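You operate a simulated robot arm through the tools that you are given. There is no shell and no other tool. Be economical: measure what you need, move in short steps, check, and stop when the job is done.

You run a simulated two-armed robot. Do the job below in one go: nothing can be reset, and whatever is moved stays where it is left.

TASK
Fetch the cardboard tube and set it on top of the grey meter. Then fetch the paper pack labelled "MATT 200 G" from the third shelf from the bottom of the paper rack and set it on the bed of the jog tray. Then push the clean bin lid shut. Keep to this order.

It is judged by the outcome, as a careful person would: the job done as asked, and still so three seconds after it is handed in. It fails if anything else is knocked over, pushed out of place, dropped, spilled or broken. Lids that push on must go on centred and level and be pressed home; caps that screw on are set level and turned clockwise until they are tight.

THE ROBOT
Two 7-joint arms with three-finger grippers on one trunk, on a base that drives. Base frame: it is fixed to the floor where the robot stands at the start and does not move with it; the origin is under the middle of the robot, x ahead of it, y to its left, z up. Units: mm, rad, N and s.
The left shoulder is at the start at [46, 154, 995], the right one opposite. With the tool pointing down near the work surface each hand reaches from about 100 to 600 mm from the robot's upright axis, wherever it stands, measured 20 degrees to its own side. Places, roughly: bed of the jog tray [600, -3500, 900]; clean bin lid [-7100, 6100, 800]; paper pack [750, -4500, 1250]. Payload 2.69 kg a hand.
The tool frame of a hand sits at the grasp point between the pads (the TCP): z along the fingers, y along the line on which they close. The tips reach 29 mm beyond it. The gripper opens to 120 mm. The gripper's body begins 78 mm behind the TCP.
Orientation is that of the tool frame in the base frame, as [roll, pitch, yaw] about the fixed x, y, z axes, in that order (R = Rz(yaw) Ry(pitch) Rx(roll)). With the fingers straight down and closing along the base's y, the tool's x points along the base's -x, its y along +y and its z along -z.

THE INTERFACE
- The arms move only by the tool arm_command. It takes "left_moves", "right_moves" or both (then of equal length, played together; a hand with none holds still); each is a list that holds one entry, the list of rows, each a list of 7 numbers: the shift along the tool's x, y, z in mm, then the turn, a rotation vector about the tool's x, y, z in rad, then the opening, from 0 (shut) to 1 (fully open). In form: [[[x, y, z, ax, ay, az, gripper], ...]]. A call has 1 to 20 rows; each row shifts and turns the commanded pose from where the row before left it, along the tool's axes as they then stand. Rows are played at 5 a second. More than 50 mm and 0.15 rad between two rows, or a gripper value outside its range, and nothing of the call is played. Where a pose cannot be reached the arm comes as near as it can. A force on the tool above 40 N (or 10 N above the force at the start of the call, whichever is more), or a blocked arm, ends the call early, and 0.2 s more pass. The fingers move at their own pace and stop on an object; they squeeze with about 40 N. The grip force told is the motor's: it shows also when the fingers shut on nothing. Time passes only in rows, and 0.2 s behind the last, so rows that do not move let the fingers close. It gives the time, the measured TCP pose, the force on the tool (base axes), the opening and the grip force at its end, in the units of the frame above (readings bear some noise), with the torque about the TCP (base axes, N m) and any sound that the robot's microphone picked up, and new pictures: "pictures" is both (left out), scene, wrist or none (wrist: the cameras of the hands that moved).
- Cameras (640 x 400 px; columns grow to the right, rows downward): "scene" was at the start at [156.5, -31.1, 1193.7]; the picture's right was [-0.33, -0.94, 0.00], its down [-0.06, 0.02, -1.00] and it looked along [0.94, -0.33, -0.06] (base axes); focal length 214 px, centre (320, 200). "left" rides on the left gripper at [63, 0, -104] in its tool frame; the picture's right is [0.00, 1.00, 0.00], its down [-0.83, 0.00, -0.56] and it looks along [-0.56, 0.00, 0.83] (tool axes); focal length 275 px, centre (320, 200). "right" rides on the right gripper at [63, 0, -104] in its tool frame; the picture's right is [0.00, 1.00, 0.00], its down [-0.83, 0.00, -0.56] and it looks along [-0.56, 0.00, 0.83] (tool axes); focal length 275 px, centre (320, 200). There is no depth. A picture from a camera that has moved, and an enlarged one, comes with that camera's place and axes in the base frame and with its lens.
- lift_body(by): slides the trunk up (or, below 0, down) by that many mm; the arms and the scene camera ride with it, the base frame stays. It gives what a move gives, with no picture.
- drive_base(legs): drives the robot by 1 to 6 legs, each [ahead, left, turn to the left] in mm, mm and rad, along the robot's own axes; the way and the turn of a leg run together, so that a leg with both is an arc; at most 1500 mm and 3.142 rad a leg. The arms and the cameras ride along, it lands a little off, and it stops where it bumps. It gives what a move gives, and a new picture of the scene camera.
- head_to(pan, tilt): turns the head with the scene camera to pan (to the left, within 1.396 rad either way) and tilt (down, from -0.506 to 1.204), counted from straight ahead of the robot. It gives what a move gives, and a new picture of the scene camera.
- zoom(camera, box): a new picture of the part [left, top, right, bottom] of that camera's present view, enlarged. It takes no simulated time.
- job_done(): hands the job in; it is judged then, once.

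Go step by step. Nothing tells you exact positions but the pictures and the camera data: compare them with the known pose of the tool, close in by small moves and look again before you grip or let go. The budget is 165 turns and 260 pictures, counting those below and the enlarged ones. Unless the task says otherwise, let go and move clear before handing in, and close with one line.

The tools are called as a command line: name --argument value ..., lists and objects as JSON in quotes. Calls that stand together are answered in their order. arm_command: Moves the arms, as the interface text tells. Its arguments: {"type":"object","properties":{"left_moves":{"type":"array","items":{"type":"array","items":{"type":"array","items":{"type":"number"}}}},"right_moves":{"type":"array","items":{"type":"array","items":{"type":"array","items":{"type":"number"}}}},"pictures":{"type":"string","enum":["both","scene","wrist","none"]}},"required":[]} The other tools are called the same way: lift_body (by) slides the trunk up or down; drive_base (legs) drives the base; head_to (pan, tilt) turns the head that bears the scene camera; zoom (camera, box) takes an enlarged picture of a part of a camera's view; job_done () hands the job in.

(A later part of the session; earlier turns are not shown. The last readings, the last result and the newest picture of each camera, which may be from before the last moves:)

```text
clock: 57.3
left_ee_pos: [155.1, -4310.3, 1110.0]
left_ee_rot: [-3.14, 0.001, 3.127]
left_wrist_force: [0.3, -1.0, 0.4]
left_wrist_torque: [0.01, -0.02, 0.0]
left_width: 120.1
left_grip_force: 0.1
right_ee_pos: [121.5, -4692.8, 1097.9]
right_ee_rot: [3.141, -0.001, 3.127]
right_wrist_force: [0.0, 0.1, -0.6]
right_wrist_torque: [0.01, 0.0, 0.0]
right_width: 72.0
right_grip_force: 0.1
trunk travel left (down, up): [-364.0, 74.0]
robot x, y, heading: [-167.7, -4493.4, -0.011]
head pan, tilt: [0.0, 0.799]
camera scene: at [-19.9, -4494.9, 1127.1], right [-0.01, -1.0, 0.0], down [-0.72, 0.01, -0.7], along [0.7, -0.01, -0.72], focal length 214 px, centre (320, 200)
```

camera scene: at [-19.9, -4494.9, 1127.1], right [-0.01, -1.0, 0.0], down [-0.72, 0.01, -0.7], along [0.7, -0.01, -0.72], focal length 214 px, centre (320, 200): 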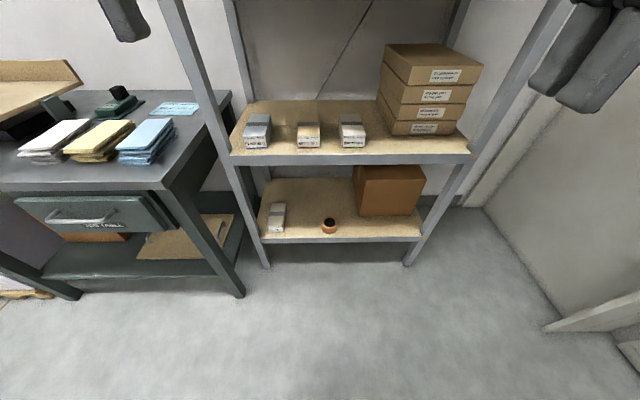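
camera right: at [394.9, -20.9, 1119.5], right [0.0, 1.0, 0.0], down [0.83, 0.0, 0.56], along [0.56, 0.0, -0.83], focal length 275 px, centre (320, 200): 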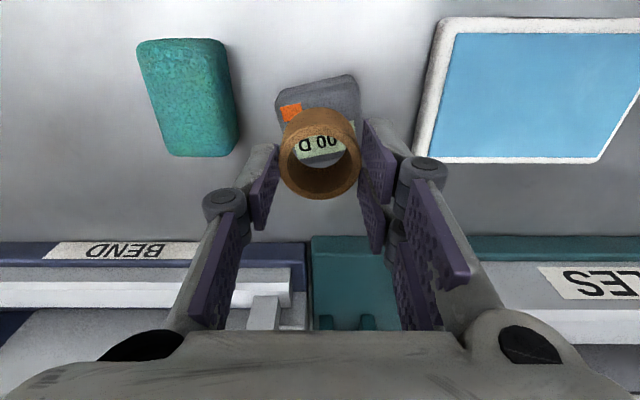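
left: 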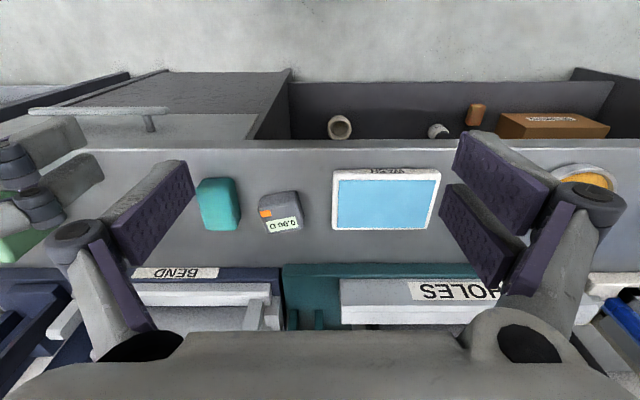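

"MATT 200 G" is the right-hand pack on the third shelf. A grey stack stands close on its right. I'll raise the trunk and measure from a second viewpoint.

lift_body --by 74

head_to --pan -0.15 --tilt 0.25

zoom --camera "scene" --box '[260, 110, 460, 210]'

```text
clock: 58.4
left_ee_pos: [155.4, -4311.6, 1181.9]
left_ee_rot: [-3.14, -0.001, 3.13]
left_wrist_force: [-0.4, -0.2, 0.2]
left_wrist_torque: [-0.01, 0.04, -0.01]
left_width: 120.0
left_grip_force: 0.0
right_ee_pos: [122.4, -4692.5, 1170.7]
right_ee_rot: [-3.14, -0.002, 3.128]
right_wrist_force: [1.1, 1.0, -1.1]
right_wrist_torque: [0.04, 0.06, -0.02]
right_width: 72.0
right_grip_force: 0.1
trunk travel left (down, up): [-438.0, 0.0]
robot x, y, heading: [-170.2, -4489.4, -0.013]
head pan, tilt: [0.0, 0.799]
```

```text
clock: 59.4
left_ee_pos: [154.3, -4310.9, 1182.6]
left_ee_rot: [-3.14, 0.002, 3.127]
left_wrist_force: [0.0, 0.1, -0.6]
left_wrist_torque: [0.03, 0.01, 0.01]
left_width: 119.8
left_grip_force: 0.0
right_ee_pos: [121.6, -4692.7, 1172.0]
right_ee_rot: [-3.141, -0.001, 3.127]
right_wrist_force: [0.0, 0.5, -0.2]
right_wrist_torque: [-0.02, -0.01, 0.0]
right_width: 71.9
right_grip_force: 0.1
trunk travel left (down, up): [-438.0, 0.0]
robot x, y, heading: [-174.3, -4493.5, -0.015]
head pan, tilt: [-0.15, 0.25]
camera scene: at [-77.0, -4508.1, 1259.9], right [-0.16, -0.99, 0.0], down [-0.24, 0.04, -0.97], along [0.96, -0.16, -0.25], focal length 214 px, centre (320, 200)
```

scene: 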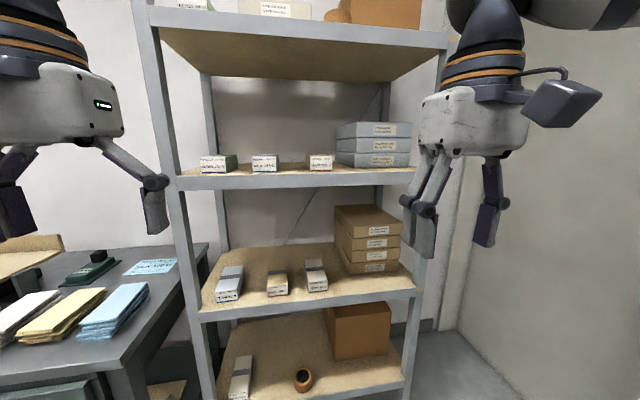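

```text
3.20 times, centred on (360, 160) of scene
camera zoom: at [-77.0, -4508.1, 1259.9], right [-0.16, -0.99, 0.0], down [-0.24, 0.04, -0.97], along [0.96, -0.16, -0.25], focal length 686 px, centre (192, 328)
```

zoom: 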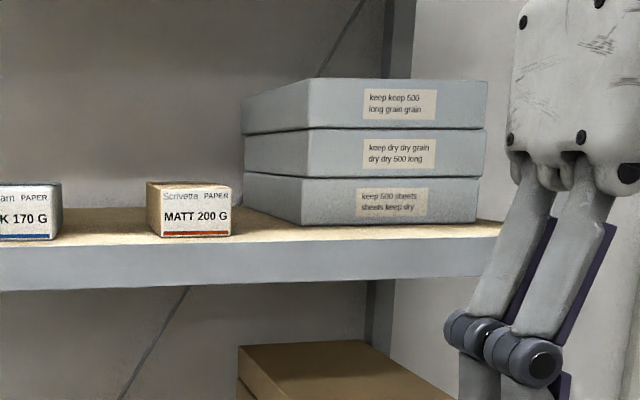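

The pack's front is at about x≈570, y≈-4590 to -4656, z≈1181–1228, with about 90 mm to the grey stack. I'll shift right a bit to clear the table corner and move in.

drive_base --legs '[[0, -70, 0.013], [230, 0, 0]]'

head_to --pan -0.2 --tilt 0.25

zoom --camera "scene" --box '[240, 110, 440, 230]'

```text
clock: 61.9
left_ee_pos: [384.1, -4379.1, 1183.9]
left_ee_rot: [-3.14, 0.003, 3.135]
left_wrist_force: [0.2, 0.4, 0.0]
left_wrist_torque: [-0.01, 0.06, 0.01]
left_width: 120.0
left_grip_force: 0.1
right_ee_pos: [352.7, -4760.8, 1171.8]
right_ee_rot: [3.141, -0.001, 3.134]
right_wrist_force: [0.3, -0.8, -0.5]
right_wrist_torque: [0.01, 0.0, 0.0]
right_width: 72.0
right_grip_force: 0.0
trunk travel left (down, up): [-438.0, 0.0]
robot x, y, heading: [58.9, -4561.1, -0.003]
head pan, tilt: [-0.15, 0.25]
camera scene: at [153.4, -4577.9, 1260.0], right [-0.16, -0.99, 0.0], down [-0.24, 0.04, -0.97], along [0.96, -0.15, -0.25], focal length 214 px, centre (320, 200)
```

scene: 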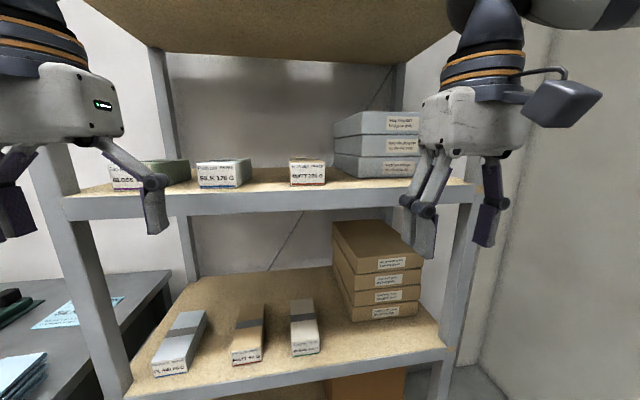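

```text
clock: 62.5
left_ee_pos: [384.2, -4379.4, 1183.5]
left_ee_rot: [-3.139, 0.002, 3.136]
left_wrist_force: [-0.4, -0.2, 0.5]
left_wrist_torque: [0.02, -0.02, -0.03]
left_width: 119.9
left_grip_force: 0.1
right_ee_pos: [352.5, -4760.4, 1171.8]
right_ee_rot: [-3.14, 0.0, 3.136]
right_wrist_force: [-0.2, 0.2, -0.9]
right_wrist_torque: [0.0, 0.02, -0.02]
right_width: 71.7
right_grip_force: 0.0
trunk travel left (down, up): [-438.0, 0.0]
robot x, y, heading: [57.9, -4565.9, -0.01]
head pan, tilt: [-0.201, 0.25]
camera scene: at [152.3, -4582.5, 1260.0], right [-0.21, -0.98, 0.0], down [-0.24, 0.05, -0.97], along [0.95, -0.2, -0.25], focal length 214 px, centre (320, 200)
```

scene: 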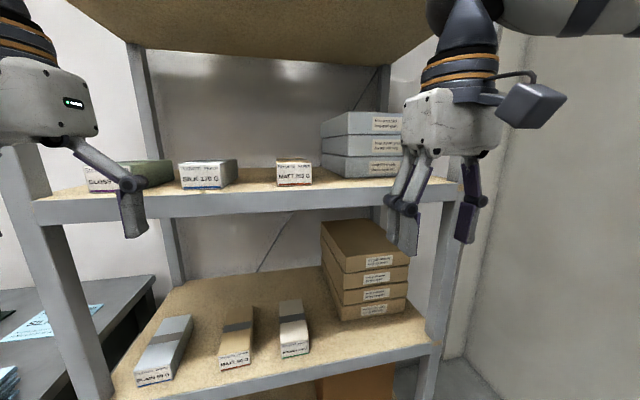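

```text
3.20 times, centred on (340, 170) of scene
camera zoom: at [152.3, -4582.5, 1260.0], right [-0.21, -0.98, 0.0], down [-0.24, 0.05, -0.97], along [0.95, -0.2, -0.25], focal length 686 px, centre (256, 296)
```

zoom: 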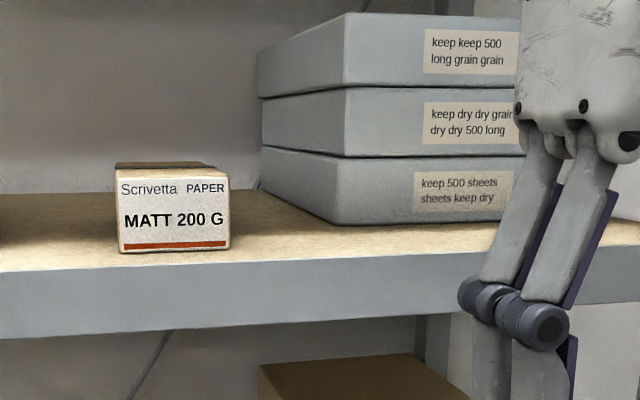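

Consistent: the pack's front centre is at (571, -4620), z 1181–1225. I'll tilt the right hand about 43° forward and bring it in front of and above the shelf.

arm_command --right_moves '[[[0, 20, -20, 0, 0, 0, 0.8], [0, 30, -20, 0, 0, 0, 0.8], [0, 30, -20, 0, 0, 0, 0.8], [0, 30, -20, 0, 0, 0, 0.8], [0, 30, -20, 0, 0, 0, 0.8], [0, 0, 0, 0, -0.15, 0, 0.8], [0, 0, 0, 0, -0.15, 0, 0.8], [0, 0, 0, 0, -0.15, 0, 0.8], [0, 0, 0, 0, -0.15, 0, 0.8], [0, 0, 0, 0, -0.15, 0, 0.8], [0, 0, 0, 0, 0, 0, 0.8]]]'

```text
clock: 64.9
left_ee_pos: [383.6, -4377.9, 1183.2]
left_ee_rot: [-3.14, 0.002, 3.136]
left_wrist_force: [0.7, 0.7, -0.4]
left_wrist_torque: [0.01, -0.01, 0.0]
left_width: 119.9
left_grip_force: 0.1
right_ee_pos: [353.4, -4631.3, 1265.4]
right_ee_rot: [3.138, 0.75, 3.132]
right_wrist_force: [-0.8, 0.1, 0.4]
right_wrist_torque: [-0.02, 0.01, 0.0]
right_width: 95.8
right_grip_force: 0.1
right hand out of reach, approached as far as the arm can: row 5
trunk travel left (down, up): [-438.0, 0.0]
robot x, y, heading: [54.4, -4560.4, -0.008]
head pan, tilt: [-0.201, 0.25]
camera scene: at [151.8, -4583.7, 1265.1], right [-0.22, -0.98, 0.0], down [-0.19, 0.04, -0.98], along [0.96, -0.22, -0.19], focal length 214 px, centre (320, 200)
camera right: at [236.9, -4631.0, 1297.1], right [0.0, 1.0, 0.0], down [0.23, 0.0, 0.97], along [0.97, 0.0, -0.23], focal length 275 px, centre (320, 200)
```

scene: 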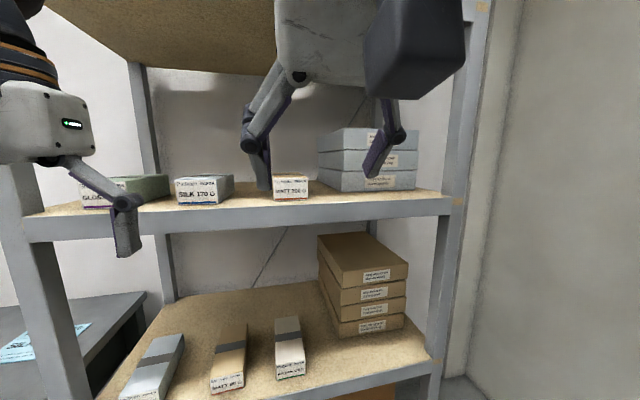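
right: 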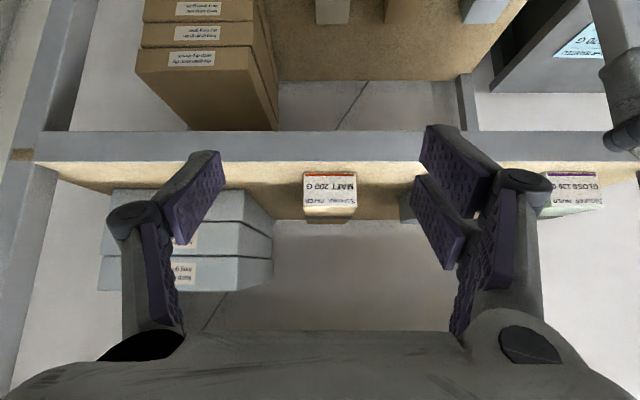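

The wrist camera confirms the pack at y≈-4618. I'll move the hand forward to just above the pack's front.

arm_command --right_moves '[[[-33.7, 2.4, 24.6, 0, 0, 0, 0.8], [-33.7, 2.4, 24.6, 0, 0, 0, 0.8], [-33.7, 2.4, 24.6, 0, 0, 0, 0.8], [-33.7, 2.4, 24.6, 0, 0, 0, 0.8], [-33.7, 2.4, 24.6, 0, 0, 0, 0.8], [0, 0, 0, 0, 0, 0, 0.8]]]'

```text
clock: 66.3
left_ee_pos: [382.7, -4379.2, 1184.0]
left_ee_rot: [-3.139, 0.002, 3.136]
left_wrist_force: [-0.1, -0.7, 0.0]
left_wrist_torque: [0.01, 0.02, 0.06]
left_width: 120.1
left_grip_force: 0.0
right_ee_pos: [558.5, -4619.4, 1291.3]
right_ee_rot: [3.14, 0.752, 3.135]
right_wrist_force: [-0.2, 0.5, -0.1]
right_wrist_torque: [0.01, 0.04, 0.0]
right_width: 96.0
right_grip_force: 0.1
trunk travel left (down, up): [-438.0, 0.0]
robot x, y, heading: [57.5, -4568.0, -0.007]
head pan, tilt: [-0.201, 0.25]
camera scene: at [151.2, -4582.8, 1260.2], right [-0.21, -0.98, 0.0], down [-0.24, 0.05, -0.97], along [0.95, -0.2, -0.25], focal length 214 px, centre (320, 200)
camera right: at [442.2, -4619.4, 1322.9], right [0.0, 1.0, 0.0], down [0.23, 0.0, 0.97], along [0.97, 0.0, -0.23], focal length 275 px, centre (320, 200)
```

scene: 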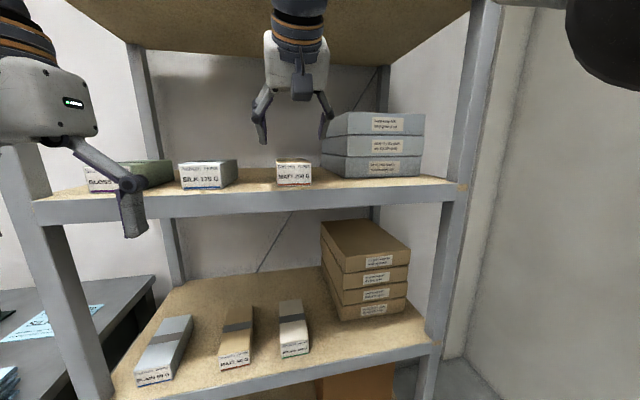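
right: 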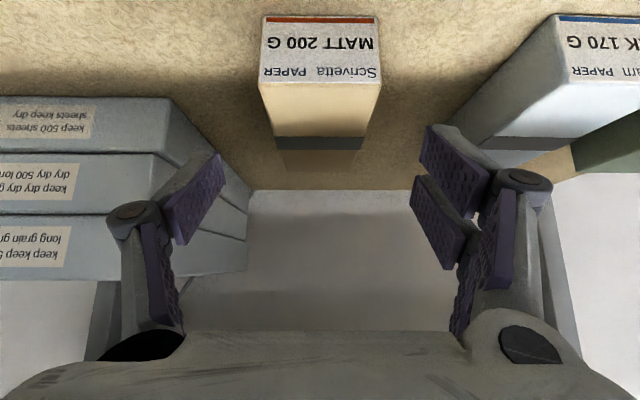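

The pack's front is at x≈574, its band (middle) at x≈650, and y≈-4619. I'll move over the middle and lower partly.

arm_command --right_moves '[[[-32.5, 0.3, 30.3, 0, 0, 0, 0.8], [-32.5, 0.3, 30.3, 0, 0, 0, 0.8], [10, 0, 11, 0, 0, 0, 0.8], [12, 0, 13, 0, 0, 0, 0.8], [12, 0, 13, 0, 0, 0, 0.8], [0, 0, 0, 0, 0, 0, 0.8]]]'

zoom --camera "scene" --box '[220, 90, 380, 210]'

```text
clock: 67.7
left_ee_pos: [384.2, -4378.6, 1183.6]
left_ee_rot: [-3.139, 0.0, 3.136]
left_wrist_force: [-0.4, 0.0, -0.1]
left_wrist_torque: [-0.01, -0.02, -0.02]
left_width: 120.0
left_grip_force: 0.0
right_ee_pos: [614.6, -4628.3, 1219.3]
right_ee_rot: [3.141, 0.749, 3.133]
right_wrist_force: [0.5, -0.5, 0.6]
right_wrist_torque: [0.04, -0.01, -0.02]
right_width: 95.9
right_grip_force: 0.0
right hand out of reach, approached as far as the arm can: row 1, 2
trunk travel left (down, up): [-438.0, 0.0]
robot x, y, heading: [62.1, -4566.0, -0.009]
head pan, tilt: [-0.201, 0.25]
camera scene: at [152.2, -4582.6, 1260.0], right [-0.21, -0.98, 0.0], down [-0.24, 0.05, -0.97], along [0.95, -0.2, -0.25], focal length 214 px, centre (320, 200)
camera right: at [497.8, -4628.0, 1252.0], right [0.0, 1.0, 0.0], down [0.23, 0.0, 0.97], along [0.97, 0.0, -0.23], focal length 275 px, centre (320, 200)
```

scene: 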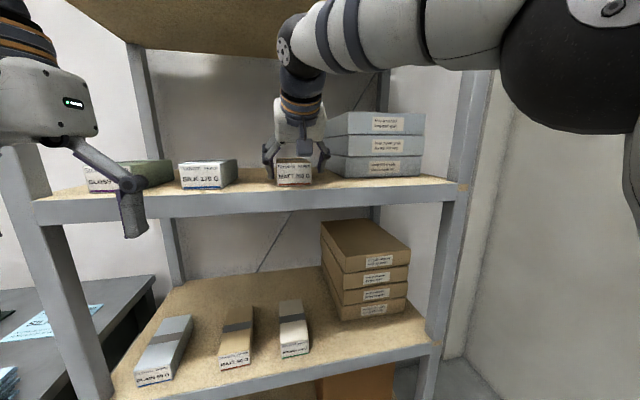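
right: 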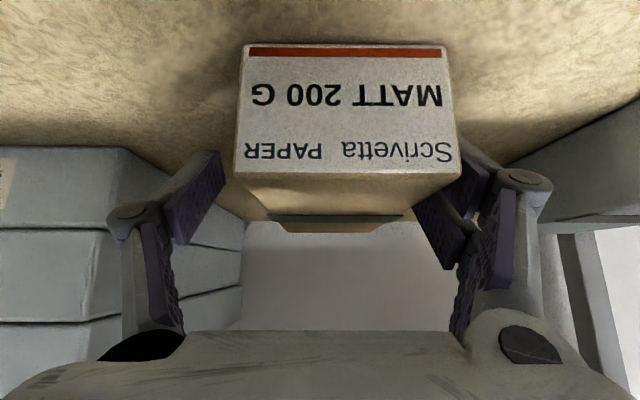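

```text
3.33 times, centred on (300, 150) of scene
camera zoom: at [152.2, -4582.6, 1260.0], right [-0.21, -0.98, 0.0], down [-0.24, 0.05, -0.97], along [0.95, -0.2, -0.25], focal length 715 px, centre (387, 367)
```

zoom: 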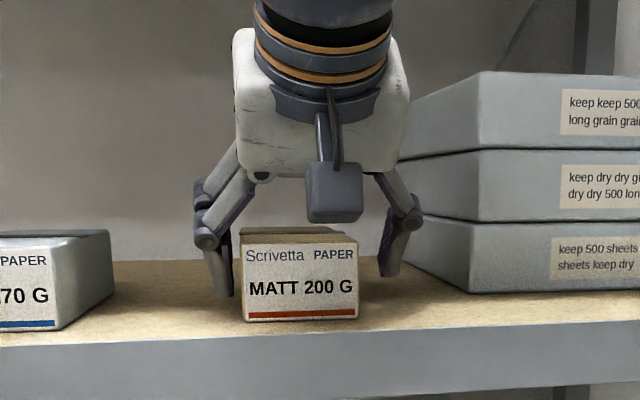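

The arm reached its limit at x=615, offset 9 mm to the right. I'll raise the hand clear, move the base 90 mm closer, and retry.

arm_command --right_moves '[[[-16, 3, -17, 0, 0, 0, 0.8], [-16, 3, -17, 0, 0, 0, 0.8], [-16, 3, -17, 0, 0, 0, 0.8], [0, 0, 0, 0, 0, 0, 0.8]]]' --pictures "wrist"

```text
clock: 68.7
left_ee_pos: [383.7, -4379.2, 1183.5]
left_ee_rot: [-3.14, 0.001, 3.138]
left_wrist_force: [-0.6, 0.6, -0.6]
left_wrist_torque: [0.0, 0.0, 0.02]
left_width: 120.0
left_grip_force: 0.0
right_ee_pos: [609.1, -4621.0, 1273.1]
right_ee_rot: [3.142, 0.75, 3.134]
right_wrist_force: [0.5, 0.6, -0.5]
right_wrist_torque: [0.02, -0.01, 0.0]
right_width: 96.0
right_grip_force: 0.1
right hand out of reach, approached as far as the arm can: row 3
trunk travel left (down, up): [-438.0, 0.0]
robot x, y, heading: [55.7, -4564.8, -0.007]
head pan, tilt: [-0.201, 0.25]
camera right: at [492.4, -4619.6, 1306.0], right [0.0, 1.0, 0.0], down [0.23, 0.0, 0.97], along [0.97, 0.0, -0.23], focal length 275 px, centre (320, 200)
```

right: 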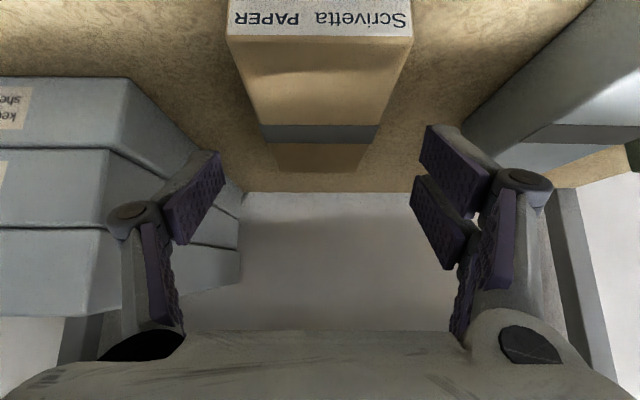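

drive_base --legs '[[70, 0, 0]]'

zoom --camera "right" --box '[0, 0, 640, 400]'

```text
clock: 69.7
left_ee_pos: [452.1, -4378.9, 1182.5]
left_ee_rot: [-3.14, 0.001, 3.135]
left_wrist_force: [0.2, 0.3, 0.1]
left_wrist_torque: [0.0, 0.03, 0.0]
left_width: 120.1
left_grip_force: 0.1
right_ee_pos: [677.3, -4619.6, 1274.2]
right_ee_rot: [3.14, 0.75, 3.133]
right_wrist_force: [0.4, 0.5, -0.3]
right_wrist_torque: [0.02, 0.01, 0.01]
right_width: 96.1
right_grip_force: 0.0
trunk travel left (down, up): [-438.0, 0.0]
robot x, y, heading: [128.6, -4563.6, -0.005]
head pan, tilt: [-0.201, 0.25]
camera scene: at [220.6, -4582.9, 1260.0], right [-0.21, -0.98, 0.0], down [-0.24, 0.05, -0.97], along [0.95, -0.2, -0.25], focal length 214 px, centre (320, 200)
```

scene: 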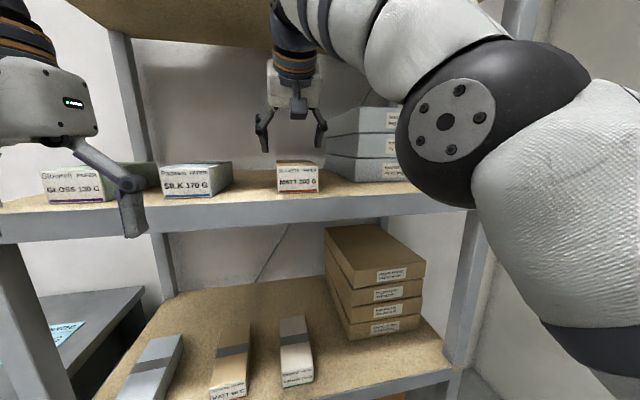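

```text
1.00 times, centred on (320, 200) of right (not enlarged: the box is as wide or as high as the picture)
camera zoom: at [560.8, -4620.1, 1306.3], right [0.0, 1.0, 0.0], down [0.23, 0.0, 0.97], along [0.97, 0.0, -0.23], focal length 275 px, centre (320, 200)
```

zoom: 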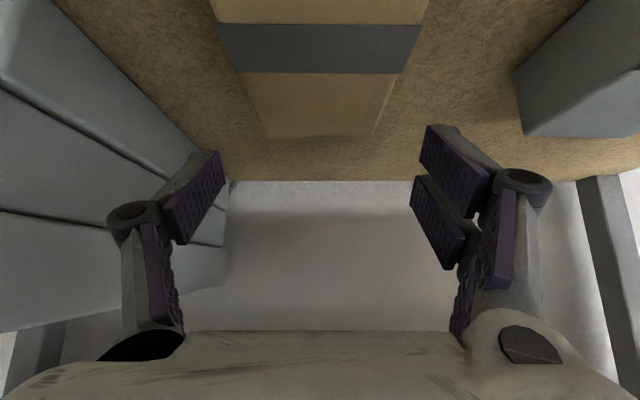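

The pack runs x 574–727, centred on (650, -4620). I'll move back over the centre and lower the fingers around it.

arm_command --right_moves '[[[19.8, 0, -18.4, 0, 0, 0, 0.8], [13, 0, 14, 0, 0, 0, 0.8], [14, 0, 15, 0, 0, 0, 0.8], [12, 0, 13, 0, 0, 0, 0.8], [0, 0, 0, 0, 0, 0, 0.8]]]'

zoom --camera "scene" --box '[220, 90, 380, 210]'

```text
clock: 70.9
left_ee_pos: [453.3, -4379.9, 1182.4]
left_ee_rot: [-3.141, 0.002, 3.136]
left_wrist_force: [0.4, -0.5, -0.4]
left_wrist_torque: [0.01, -0.02, -0.04]
left_width: 120.1
left_grip_force: 0.0
right_ee_pos: [649.7, -4620.0, 1216.7]
right_ee_rot: [3.139, 0.75, 3.134]
right_wrist_force: [1.4, -0.3, 0.5]
right_wrist_torque: [-0.01, 0.01, -0.03]
right_width: 96.3
right_grip_force: 0.1
trunk travel left (down, up): [-438.0, 0.0]
robot x, y, heading: [123.0, -4560.9, -0.007]
head pan, tilt: [-0.201, 0.25]
camera scene: at [220.0, -4583.0, 1260.0], right [-0.21, -0.98, 0.0], down [-0.24, 0.05, -0.97], along [0.95, -0.2, -0.25], focal length 214 px, centre (320, 200)
camera right: at [533.2, -4618.9, 1249.0], right [0.0, 1.0, 0.0], down [0.23, 0.0, 0.97], along [0.97, 0.0, -0.23], focal length 275 px, centre (320, 200)
```

scene: 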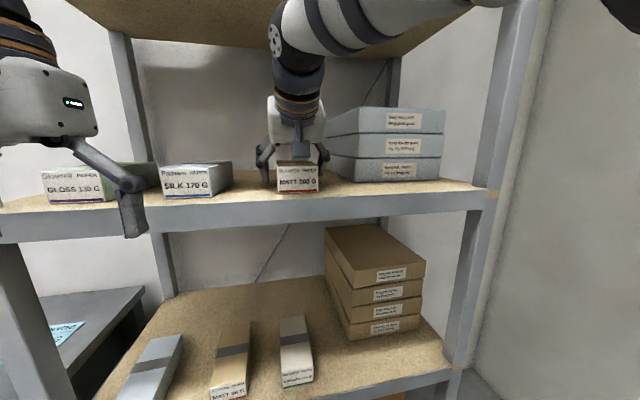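
right: 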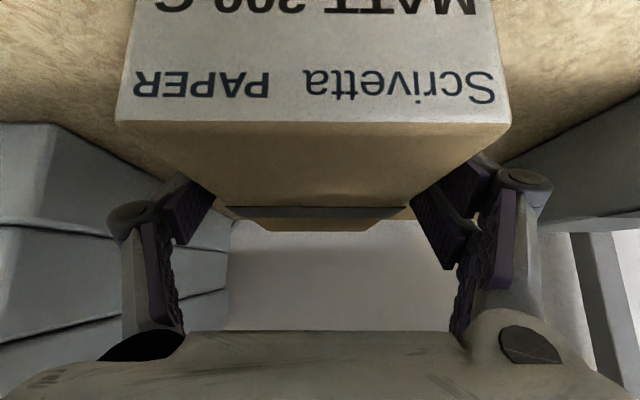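

```text
3.33 times, centred on (300, 150) of scene
camera zoom: at [220.0, -4583.0, 1260.0], right [-0.21, -0.98, 0.0], down [-0.24, 0.05, -0.97], along [0.95, -0.2, -0.25], focal length 715 px, centre (387, 367)
```

zoom: 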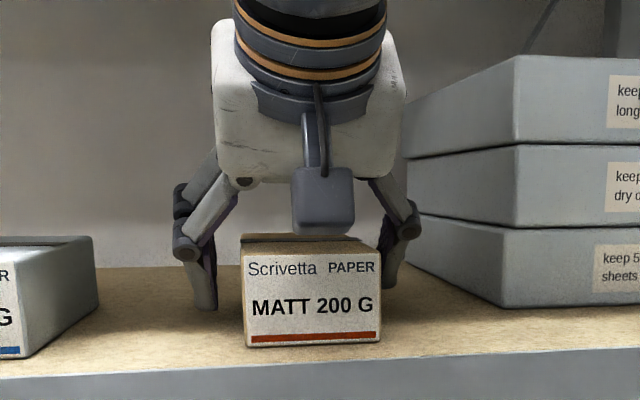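

The hand straddles the pack evenly. I'll go down 4 mm more and close.

arm_command --right_moves '[[[2.4, 0, 2.6, 0, 0, 0, 0.8], [0, 0, 0, 0, 0, 0, 0.65], [0, 0, 0, 0, 0, 0, 0.5], [0, 0, 0, 0, 0, 0, 0.3], [0, 0, 0, 0, 0, 0, 0.3]]]' --pictures "wrist"

```text
clock: 72.1
left_ee_pos: [451.6, -4379.4, 1183.3]
left_ee_rot: [-3.141, 0.001, 3.136]
left_wrist_force: [-0.5, 0.1, 0.5]
left_wrist_torque: [-0.03, 0.02, -0.03]
left_width: 119.9
left_grip_force: 0.1
right_ee_pos: [651.4, -4618.5, 1213.8]
right_ee_rot: [3.141, 0.751, 3.134]
right_wrist_force: [1.2, -0.1, 3.5]
right_wrist_torque: [0.07, -0.25, 0.02]
right_width: 70.0
right_grip_force: 40.0
trunk travel left (down, up): [-438.0, 0.0]
robot x, y, heading: [128.7, -4564.0, -0.004]
head pan, tilt: [-0.201, 0.25]
camera right: at [533.6, -4619.1, 1245.8], right [0.0, 1.0, 0.0], down [0.23, 0.0, 0.97], along [0.97, 0.0, -0.23], focal length 275 px, centre (320, 200)
```

right: 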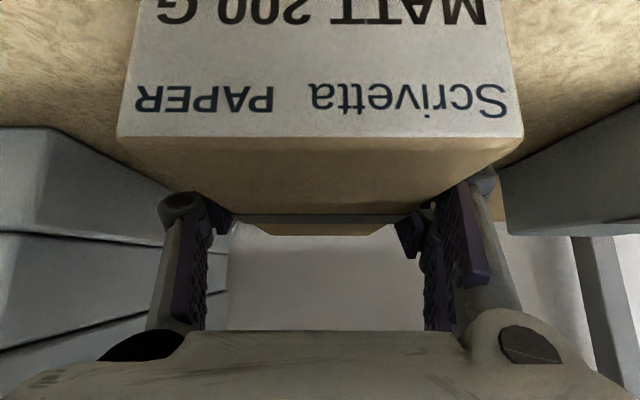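

Gripped at 70 mm. I'll lift slowly by 20 mm and check for slip.

arm_command --right_moves '[[[-3.4, 0, -3.6, 0, 0, 0, 0.3], [-3.4, 0, -3.6, 0, 0, 0, 0.3], [-3.4, 0, -3.6, 0, 0, 0, 0.3], [-3.4, 0, -3.6, 0, 0, 0, 0.3], [0, 0, 0, 0, 0, 0, 0.3]]]' --pictures "both"

zoom --camera "scene" --box '[220, 90, 380, 210]'

```text
clock: 73.3
left_ee_pos: [452.1, -4379.6, 1183.2]
left_ee_rot: [-3.14, 0.002, 3.138]
left_wrist_force: [-1.2, 0.9, 0.2]
left_wrist_torque: [0.0, -0.01, -0.01]
left_width: 120.0
left_grip_force: 0.1
right_ee_pos: [651.3, -4620.1, 1233.3]
right_ee_rot: [3.141, 0.749, 3.135]
right_wrist_force: [-0.3, 0.7, -3.9]
right_wrist_torque: [0.0, 0.03, 0.02]
right_width: 69.4
right_grip_force: 39.9
trunk travel left (down, up): [-438.0, 0.0]
robot x, y, heading: [126.2, -4567.2, -0.003]
head pan, tilt: [-0.201, 0.25]
camera scene: at [220.4, -4583.0, 1259.9], right [-0.21, -0.98, 0.0], down [-0.24, 0.05, -0.97], along [0.95, -0.2, -0.25], focal length 214 px, centre (320, 200)
camera right: at [534.0, -4619.6, 1265.2], right [0.0, 1.0, 0.0], down [0.23, 0.0, 0.97], along [0.97, 0.0, -0.23], focal length 275 px, centre (320, 200)
```

scene: 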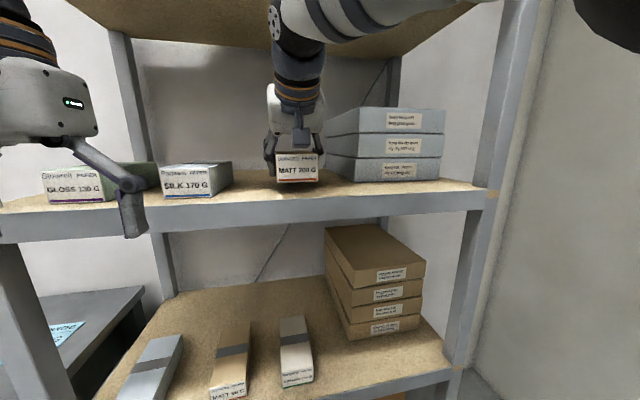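
right: 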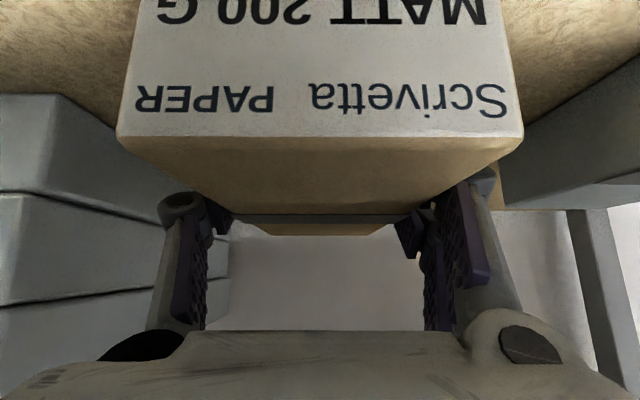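

```text
3.33 times, centred on (300, 150) of scene
camera zoom: at [220.4, -4583.0, 1259.9], right [-0.21, -0.98, 0.0], down [-0.24, 0.05, -0.97], along [0.95, -0.2, -0.25], focal length 715 px, centre (387, 367)
```

zoom: 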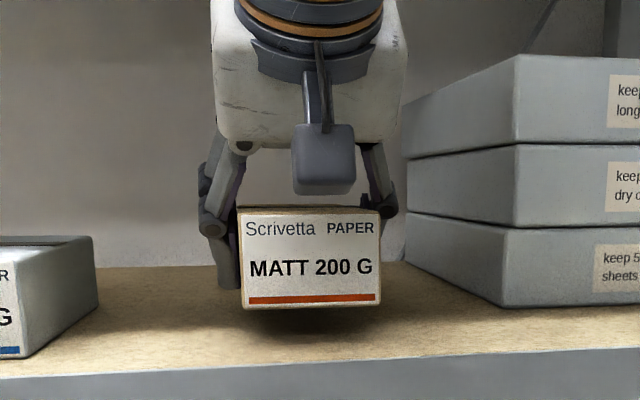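

Held firmly without slip. I'll lift higher and back straight out with the base.

arm_command --right_moves '[[[-6.8, 0, -7.3, 0, 0, 0, 0.3], [-6.8, 0, -7.3, 0, 0, 0, 0.3], [-6.8, 0, -7.3, 0, 0, 0, 0.3], [-6.8, 0, -7.3, 0, 0, 0, 0.3], [0, 0, 0, 0, 0, 0, 0.3]]]' --pictures "none"

drive_base --legs '[[-350, 0, 0]]'

```text
clock: 74.5
left_ee_pos: [452.3, -4378.8, 1183.2]
left_ee_rot: [-3.139, 0.002, 3.137]
left_wrist_force: [-0.4, 0.1, 0.3]
left_wrist_torque: [0.04, 0.01, 0.0]
left_width: 119.8
left_grip_force: 0.2
right_ee_pos: [651.1, -4620.5, 1273.1]
right_ee_rot: [3.141, 0.749, 3.134]
right_wrist_force: [0.4, -0.8, -3.7]
right_wrist_torque: [-0.01, 0.01, 0.0]
right_width: 69.7
right_grip_force: 40.0
trunk travel left (down, up): [-438.0, 0.0]
robot x, y, heading: [123.3, -4562.2, -0.007]
head pan, tilt: [-0.201, 0.25]
```

```text
clock: 76.8
left_ee_pos: [103.0, -4375.7, 1182.3]
left_ee_rot: [-3.14, 0.001, 3.139]
left_wrist_force: [-0.9, -1.1, -1.0]
left_wrist_torque: [-0.04, -0.02, -0.02]
left_width: 120.2
left_grip_force: 0.0
right_ee_pos: [303.2, -4618.0, 1271.5]
right_ee_rot: [3.14, 0.749, 3.135]
right_wrist_force: [0.1, 0.7, -3.5]
right_wrist_torque: [-0.03, -0.04, -0.01]
right_width: 69.9
right_grip_force: 40.2
trunk travel left (down, up): [-438.0, 0.0]
robot x, y, heading: [-222.2, -4565.4, -0.003]
head pan, tilt: [-0.201, 0.25]
camera scene: at [-127.8, -4581.0, 1259.9], right [-0.2, -0.98, 0.0], down [-0.24, 0.05, -0.97], along [0.95, -0.2, -0.25], focal length 214 px, centre (320, 200)
```

scene: 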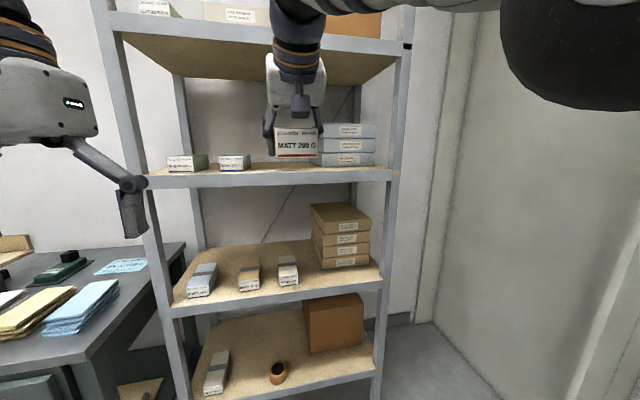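

drive_base --legs '[[0, 1080, 0]]'

head_to --pan 0.0 --tilt 0.6

```text
clock: 85.4
left_ee_pos: [122.1, -3303.8, 1183.6]
left_ee_rot: [-3.14, 0.001, 3.117]
left_wrist_force: [0.2, 0.1, 0.3]
left_wrist_torque: [0.0, -0.01, 0.01]
left_width: 120.1
left_grip_force: 0.1
right_ee_pos: [317.7, -3548.5, 1272.3]
right_ee_rot: [3.139, 0.749, 3.116]
right_wrist_force: [-0.5, 0.0, -3.9]
right_wrist_torque: [-0.01, 0.01, 0.01]
right_width: 69.7
right_grip_force: 40.5
trunk travel left (down, up): [-438.0, 0.0]
robot x, y, heading: [-206.5, -3483.3, -0.021]
head pan, tilt: [-0.201, 0.25]
camera scene: at [-113.4, -3504.5, 1260.0], right [-0.22, -0.98, 0.0], down [-0.24, 0.05, -0.97], along [0.94, -0.21, -0.25], focal length 214 px, centre (320, 200)
```

scene: 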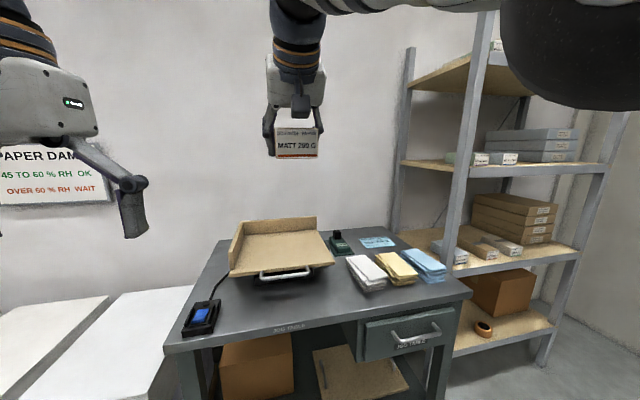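

```text
clock: 86.2
left_ee_pos: [121.0, -3304.2, 1183.4]
left_ee_rot: [-3.14, 0.002, 3.12]
left_wrist_force: [0.3, 1.0, 0.0]
left_wrist_torque: [0.0, -0.03, 0.0]
left_width: 120.0
left_grip_force: 0.0
right_ee_pos: [316.8, -3549.0, 1271.8]
right_ee_rot: [3.139, 0.748, 3.119]
right_wrist_force: [-0.2, 0.3, -3.6]
right_wrist_torque: [0.01, -0.02, 0.0]
right_width: 69.5
right_grip_force: 40.1
trunk travel left (down, up): [-438.0, 0.0]
robot x, y, heading: [-205.5, -3485.6, -0.028]
head pan, tilt: [0.0, 0.6]
camera scene: at [-116.2, -3486.0, 1227.8], right [-0.02, -1.0, 0.0], down [-0.56, 0.01, -0.83], along [0.83, -0.02, -0.56], focal length 214 px, centre (320, 200)
```

scene: 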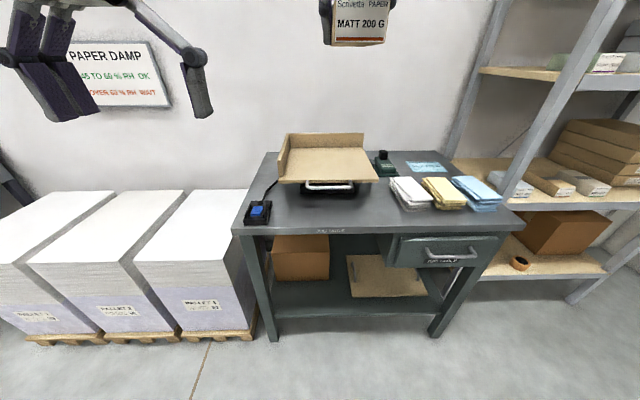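

The jog tray is in view. I'll zoom in, then step closer to triangulate it properly.

zoom --camera "scene" --box '[220, 110, 420, 240]'

drive_base --legs '[[200, 0, 0.024]]'

zoom --camera "scene" --box '[220, 110, 420, 240]'

```text
3.08 times, centred on (320, 175) of scene
camera zoom: at [-116.2, -3486.0, 1227.8], right [-0.02, -1.0, 0.0], down [-0.56, 0.01, -0.83], along [0.83, -0.02, -0.56], focal length 660 px, centre (320, 277)
```

zoom: 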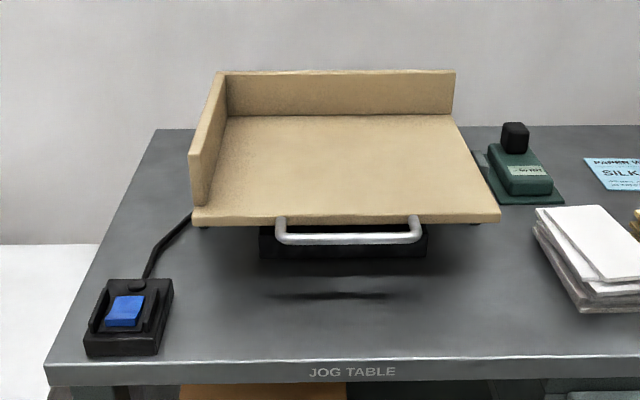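

```text
clock: 87.8
left_ee_pos: [312.2, -3298.8, 1183.5]
left_ee_rot: [-3.139, 0.002, -3.14]
left_wrist_force: [0.5, -0.1, 0.0]
left_wrist_torque: [-0.02, 0.04, 0.04]
left_width: 120.2
left_grip_force: 0.0
right_ee_pos: [514.1, -3539.4, 1272.6]
right_ee_rot: [3.141, 0.749, 3.141]
right_wrist_force: [0.6, -0.3, -4.2]
right_wrist_torque: [0.01, 0.0, 0.0]
right_width: 69.7
right_grip_force: 40.1
trunk travel left (down, up): [-438.0, 0.0]
robot x, y, heading: [-13.7, -3488.3, -0.002]
head pan, tilt: [0.0, 0.6]
camera scene: at [79.6, -3486.0, 1227.8], right [0.0, -1.0, 0.0], down [-0.57, 0.0, -0.82], along [0.82, 0.0, -0.57], focal length 214 px, centre (320, 200)
```

scene: 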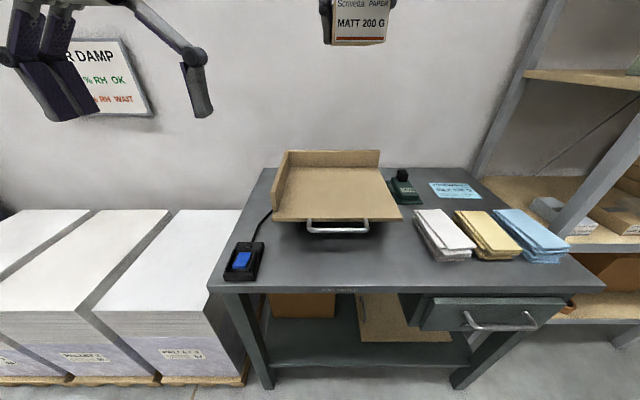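

```text
3.08 times, centred on (320, 175) of scene
camera zoom: at [79.6, -3486.0, 1227.8], right [0.0, -1.0, 0.0], down [-0.57, 0.0, -0.82], along [0.82, 0.0, -0.57], focal length 660 px, centre (320, 277)
```

zoom: 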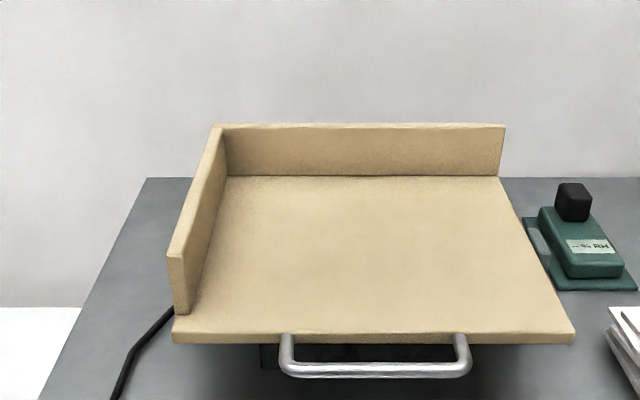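

The tray bed spans x≈461–710, y≈-3393 to -3677, z≈915, and the table front is at x≈349. I'll move the pack forward over the bed, then lower the trunk.

arm_command --right_moves '[[[-9, 2, 8, 0, 0, 0, 0.3], [-12, 2, 11, 0, 0, 0, 0.3], [-12, 2, 11, 0, 0, 0, 0.3], [0, 0, 0, 0, 0, 0, 0.3]]]' --pictures "none"

head_to --pan 0.0 --tilt 1.0

```text
clock: 88.8
left_ee_pos: [312.0, -3298.3, 1183.7]
left_ee_rot: [-3.141, 0.001, -3.14]
left_wrist_force: [-0.2, 0.8, 0.6]
left_wrist_torque: [-0.02, -0.03, 0.01]
left_width: 120.2
left_grip_force: 0.1
right_ee_pos: [546.0, -3535.7, 1264.3]
right_ee_rot: [-3.141, 0.749, 3.141]
right_wrist_force: [0.2, 0.1, -3.6]
right_wrist_torque: [-0.01, 0.01, 0.04]
right_width: 69.6
right_grip_force: 40.4
right hand out of reach, approached as far as the arm can: row 2, 3
trunk travel left (down, up): [-438.0, 0.0]
robot x, y, heading: [-12.5, -3483.2, -0.002]
head pan, tilt: [0.0, 0.6]
```

```text
clock: 89.7
left_ee_pos: [312.2, -3299.2, 1182.9]
left_ee_rot: [-3.14, 0.002, -3.139]
left_wrist_force: [0.7, -0.6, 1.4]
left_wrist_torque: [-0.01, 0.02, -0.02]
left_width: 120.2
left_grip_force: 0.1
right_ee_pos: [545.9, -3536.1, 1263.5]
right_ee_rot: [3.14, 0.749, 3.14]
right_wrist_force: [0.4, -0.2, -3.1]
right_wrist_torque: [-0.02, 0.02, -0.01]
right_width: 69.5
right_grip_force: 39.6
trunk travel left (down, up): [-438.0, 0.0]
robot x, y, heading: [-11.5, -3487.6, 0.005]
head pan, tilt: [0.0, 1.0]
camera scene: at [60.6, -3486.0, 1195.8], right [0.0, -1.0, 0.0], down [-0.84, 0.0, -0.54], along [0.54, 0.0, -0.84], focal length 214 px, centre (320, 200)
```

scene: 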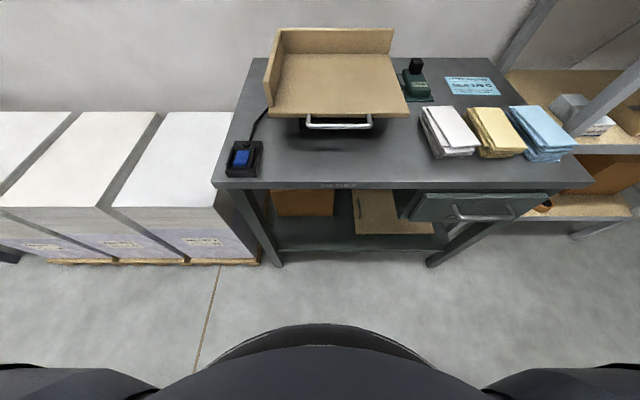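

There is plenty of room in front of the base. I'll drive 50 mm ahead so the pack sits over the middle of the bed.

drive_base --legs '[[50, 0, 0]]'

lift_body --by -220

head_to --pan 0.0 --tilt 0.5

zoom --camera "right" --box '[0, 0, 640, 400]'

```text
clock: 90.6
left_ee_pos: [361.1, -3299.0, 1183.6]
left_ee_rot: [-3.14, 0.0, -3.138]
left_wrist_force: [0.1, 0.3, 0.0]
left_wrist_torque: [-0.02, 0.02, -0.04]
left_width: 119.7
left_grip_force: 0.1
right_ee_pos: [596.9, -3535.2, 1265.5]
right_ee_rot: [3.139, 0.751, 3.141]
right_wrist_force: [0.3, 0.4, -4.5]
right_wrist_torque: [-0.03, 0.03, 0.01]
right_width: 69.7
right_grip_force: 40.3
trunk travel left (down, up): [-438.0, 0.0]
robot x, y, heading: [34.4, -3484.0, 0.004]
head pan, tilt: [0.0, 1.0]
camera scene: at [109.6, -3486.0, 1195.9], right [0.0, -1.0, 0.0], down [-0.84, 0.0, -0.54], along [0.54, 0.0, -0.84], focal length 214 px, centre (320, 200)
```

scene: 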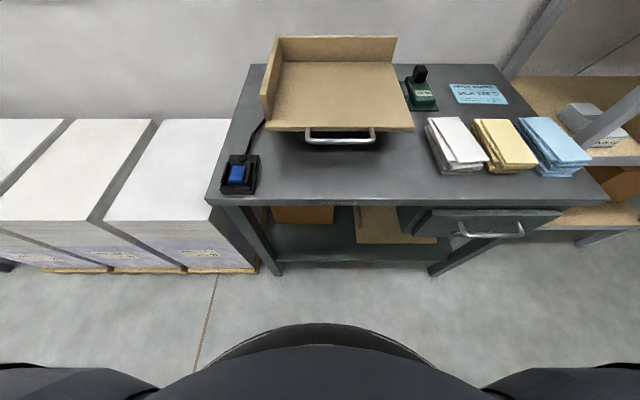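

```text
clock: 92.3
left_ee_pos: [397.1, -3299.2, 951.8]
left_ee_rot: [-3.139, -0.162, -3.138]
left_wrist_force: [0.2, -0.2, 0.4]
left_wrist_torque: [0.02, -0.04, -0.03]
left_width: 120.1
left_grip_force: 0.1
right_ee_pos: [669.2, -3534.6, 917.8]
right_ee_rot: [3.132, 0.468, 3.135]
right_wrist_force: [-2.6, -0.8, 9.9]
right_wrist_torque: [0.2, 0.52, 0.09]
right_width: 69.5
right_grip_force: 39.9
trunk travel left (down, up): [-256.0, 182.0]
robot x, y, heading: [38.3, -3488.7, -0.004]
head pan, tilt: [0.0, 1.0]
stopped: the force on the tool passed its limit at 58 N (the readings are from after the stop); the commanded pose is now the measured one
```

```text
clock: 93.2
left_ee_pos: [396.6, -3299.0, 952.6]
left_ee_rot: [-3.14, -0.162, -3.139]
left_wrist_force: [-0.1, 0.3, 0.0]
left_wrist_torque: [-0.02, 0.02, -0.03]
left_width: 120.0
left_grip_force: 0.0
right_ee_pos: [668.3, -3534.1, 918.8]
right_ee_rot: [3.132, 0.467, 3.135]
right_wrist_force: [2.6, -0.2, 8.5]
right_wrist_torque: [0.09, -0.37, -0.01]
right_width: 69.9
right_grip_force: 39.8
trunk travel left (down, up): [-256.0, 182.0]
robot x, y, heading: [39.6, -3483.8, 0.0]
head pan, tilt: [0.0, 0.499]
camera scene: at [232.4, -3485.8, 1038.6], right [0.0, -1.0, 0.0], down [-0.48, 0.0, -0.88], along [0.88, 0.0, -0.48], focal length 214 px, centre (320, 200)
```

scene: 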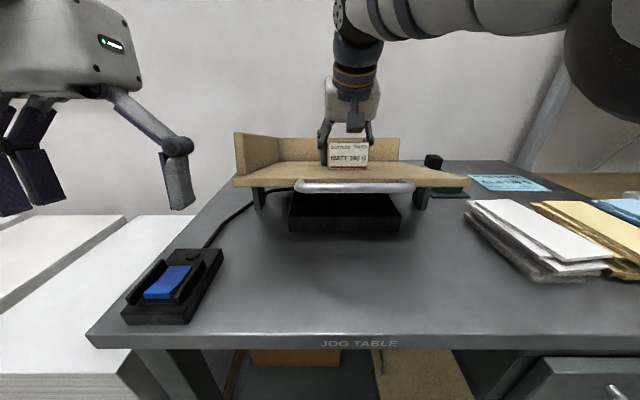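

```text
1.00 times, centred on (320, 200) of right (not enlarged: the box is as wide or as high as the picture)
camera zoom: at [566.0, -3535.9, 981.4], right [0.0, 1.0, 0.01], down [0.49, 0.0, 0.87], along [0.87, 0.01, -0.49], focal length 275 px, centre (320, 200)
```

zoom: 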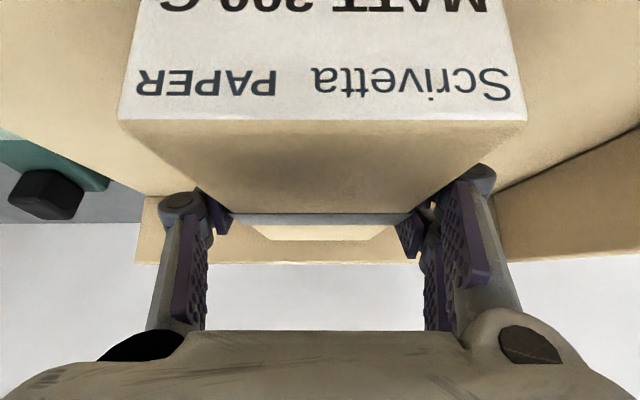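

The lowering tilted the hand and the pack touched the tray. I'll look closely before doing anything.

zoom --camera "scene" --box '[220, 80, 480, 240]'

```text
2.46 times, centred on (350, 160) of scene
camera zoom: at [232.4, -3485.8, 1038.6], right [0.0, -1.0, 0.0], down [-0.48, 0.0, -0.88], along [0.88, 0.0, -0.48], focal length 528 px, centre (246, 298)
```

zoom: 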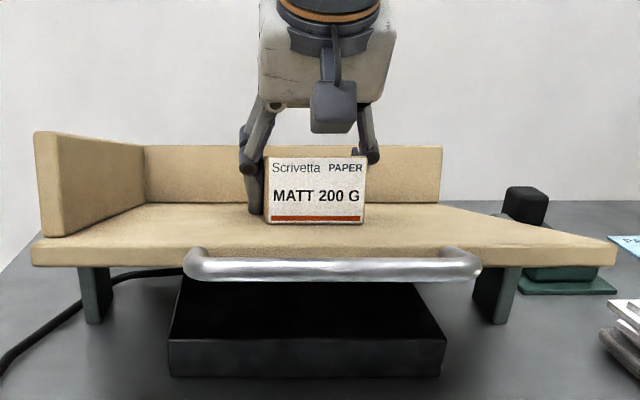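

My geometry suggests the tray bed is pitched down at the back where the pack pushes on it. I'll ease the hand up a little and see if it recovers.

arm_command --right_moves '[[[-1.3, 0, -2.7, 0, 0, 0, 0.3], [-1.3, 0, -2.7, 0, 0, 0, 0.3], [-2.2, 0, -4.5, 0, 0, 0, 0.3], [-2.2, 0, -4.5, 0, 0, 0, 0.3], [0, 0, 0, 0, 0, 0, 0.3]]]' --pictures "both"

zoom --camera "scene" --box '[220, 80, 480, 240]'

```text
clock: 94.4
left_ee_pos: [396.4, -3299.6, 952.3]
left_ee_rot: [-3.138, -0.162, -3.14]
left_wrist_force: [-0.6, -0.1, -0.2]
left_wrist_torque: [0.01, -0.02, 0.0]
left_width: 119.9
left_grip_force: 0.0
right_ee_pos: [669.5, -3535.3, 932.9]
right_ee_rot: [3.132, 0.466, 3.136]
right_wrist_force: [0.5, -0.4, -4.7]
right_wrist_torque: [-0.01, -0.02, 0.0]
right_width: 69.8
right_grip_force: 40.4
trunk travel left (down, up): [-256.0, 182.0]
robot x, y, heading: [34.9, -3486.1, -0.004]
head pan, tilt: [0.0, 0.499]
camera scene: at [233.2, -3485.9, 1038.5], right [0.0, -1.0, 0.0], down [-0.48, 0.0, -0.88], along [0.88, 0.0, -0.48], focal length 214 px, centre (320, 200)
camera right: at [566.0, -3536.9, 996.6], right [0.0, 1.0, 0.01], down [0.49, 0.0, 0.87], along [0.87, 0.01, -0.49], focal length 275 px, centre (320, 200)
```

scene: 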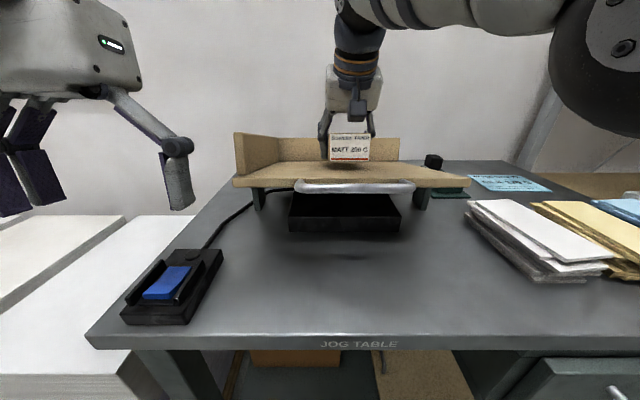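
right: 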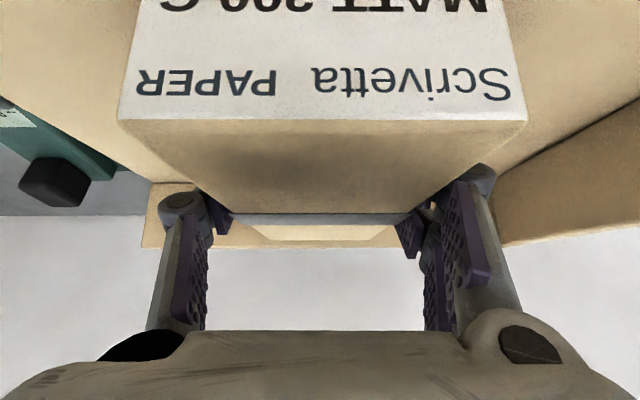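

```text
2.46 times, centred on (350, 160) of scene
camera zoom: at [233.2, -3485.9, 1038.5], right [0.0, -1.0, 0.0], down [-0.48, 0.0, -0.88], along [0.88, 0.0, -0.48], focal length 528 px, centre (246, 298)
```

zoom: 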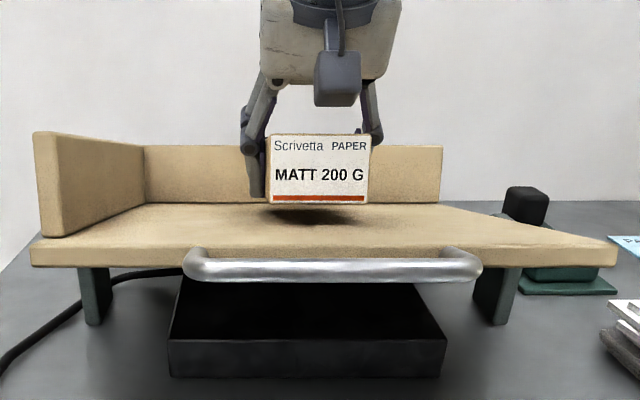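

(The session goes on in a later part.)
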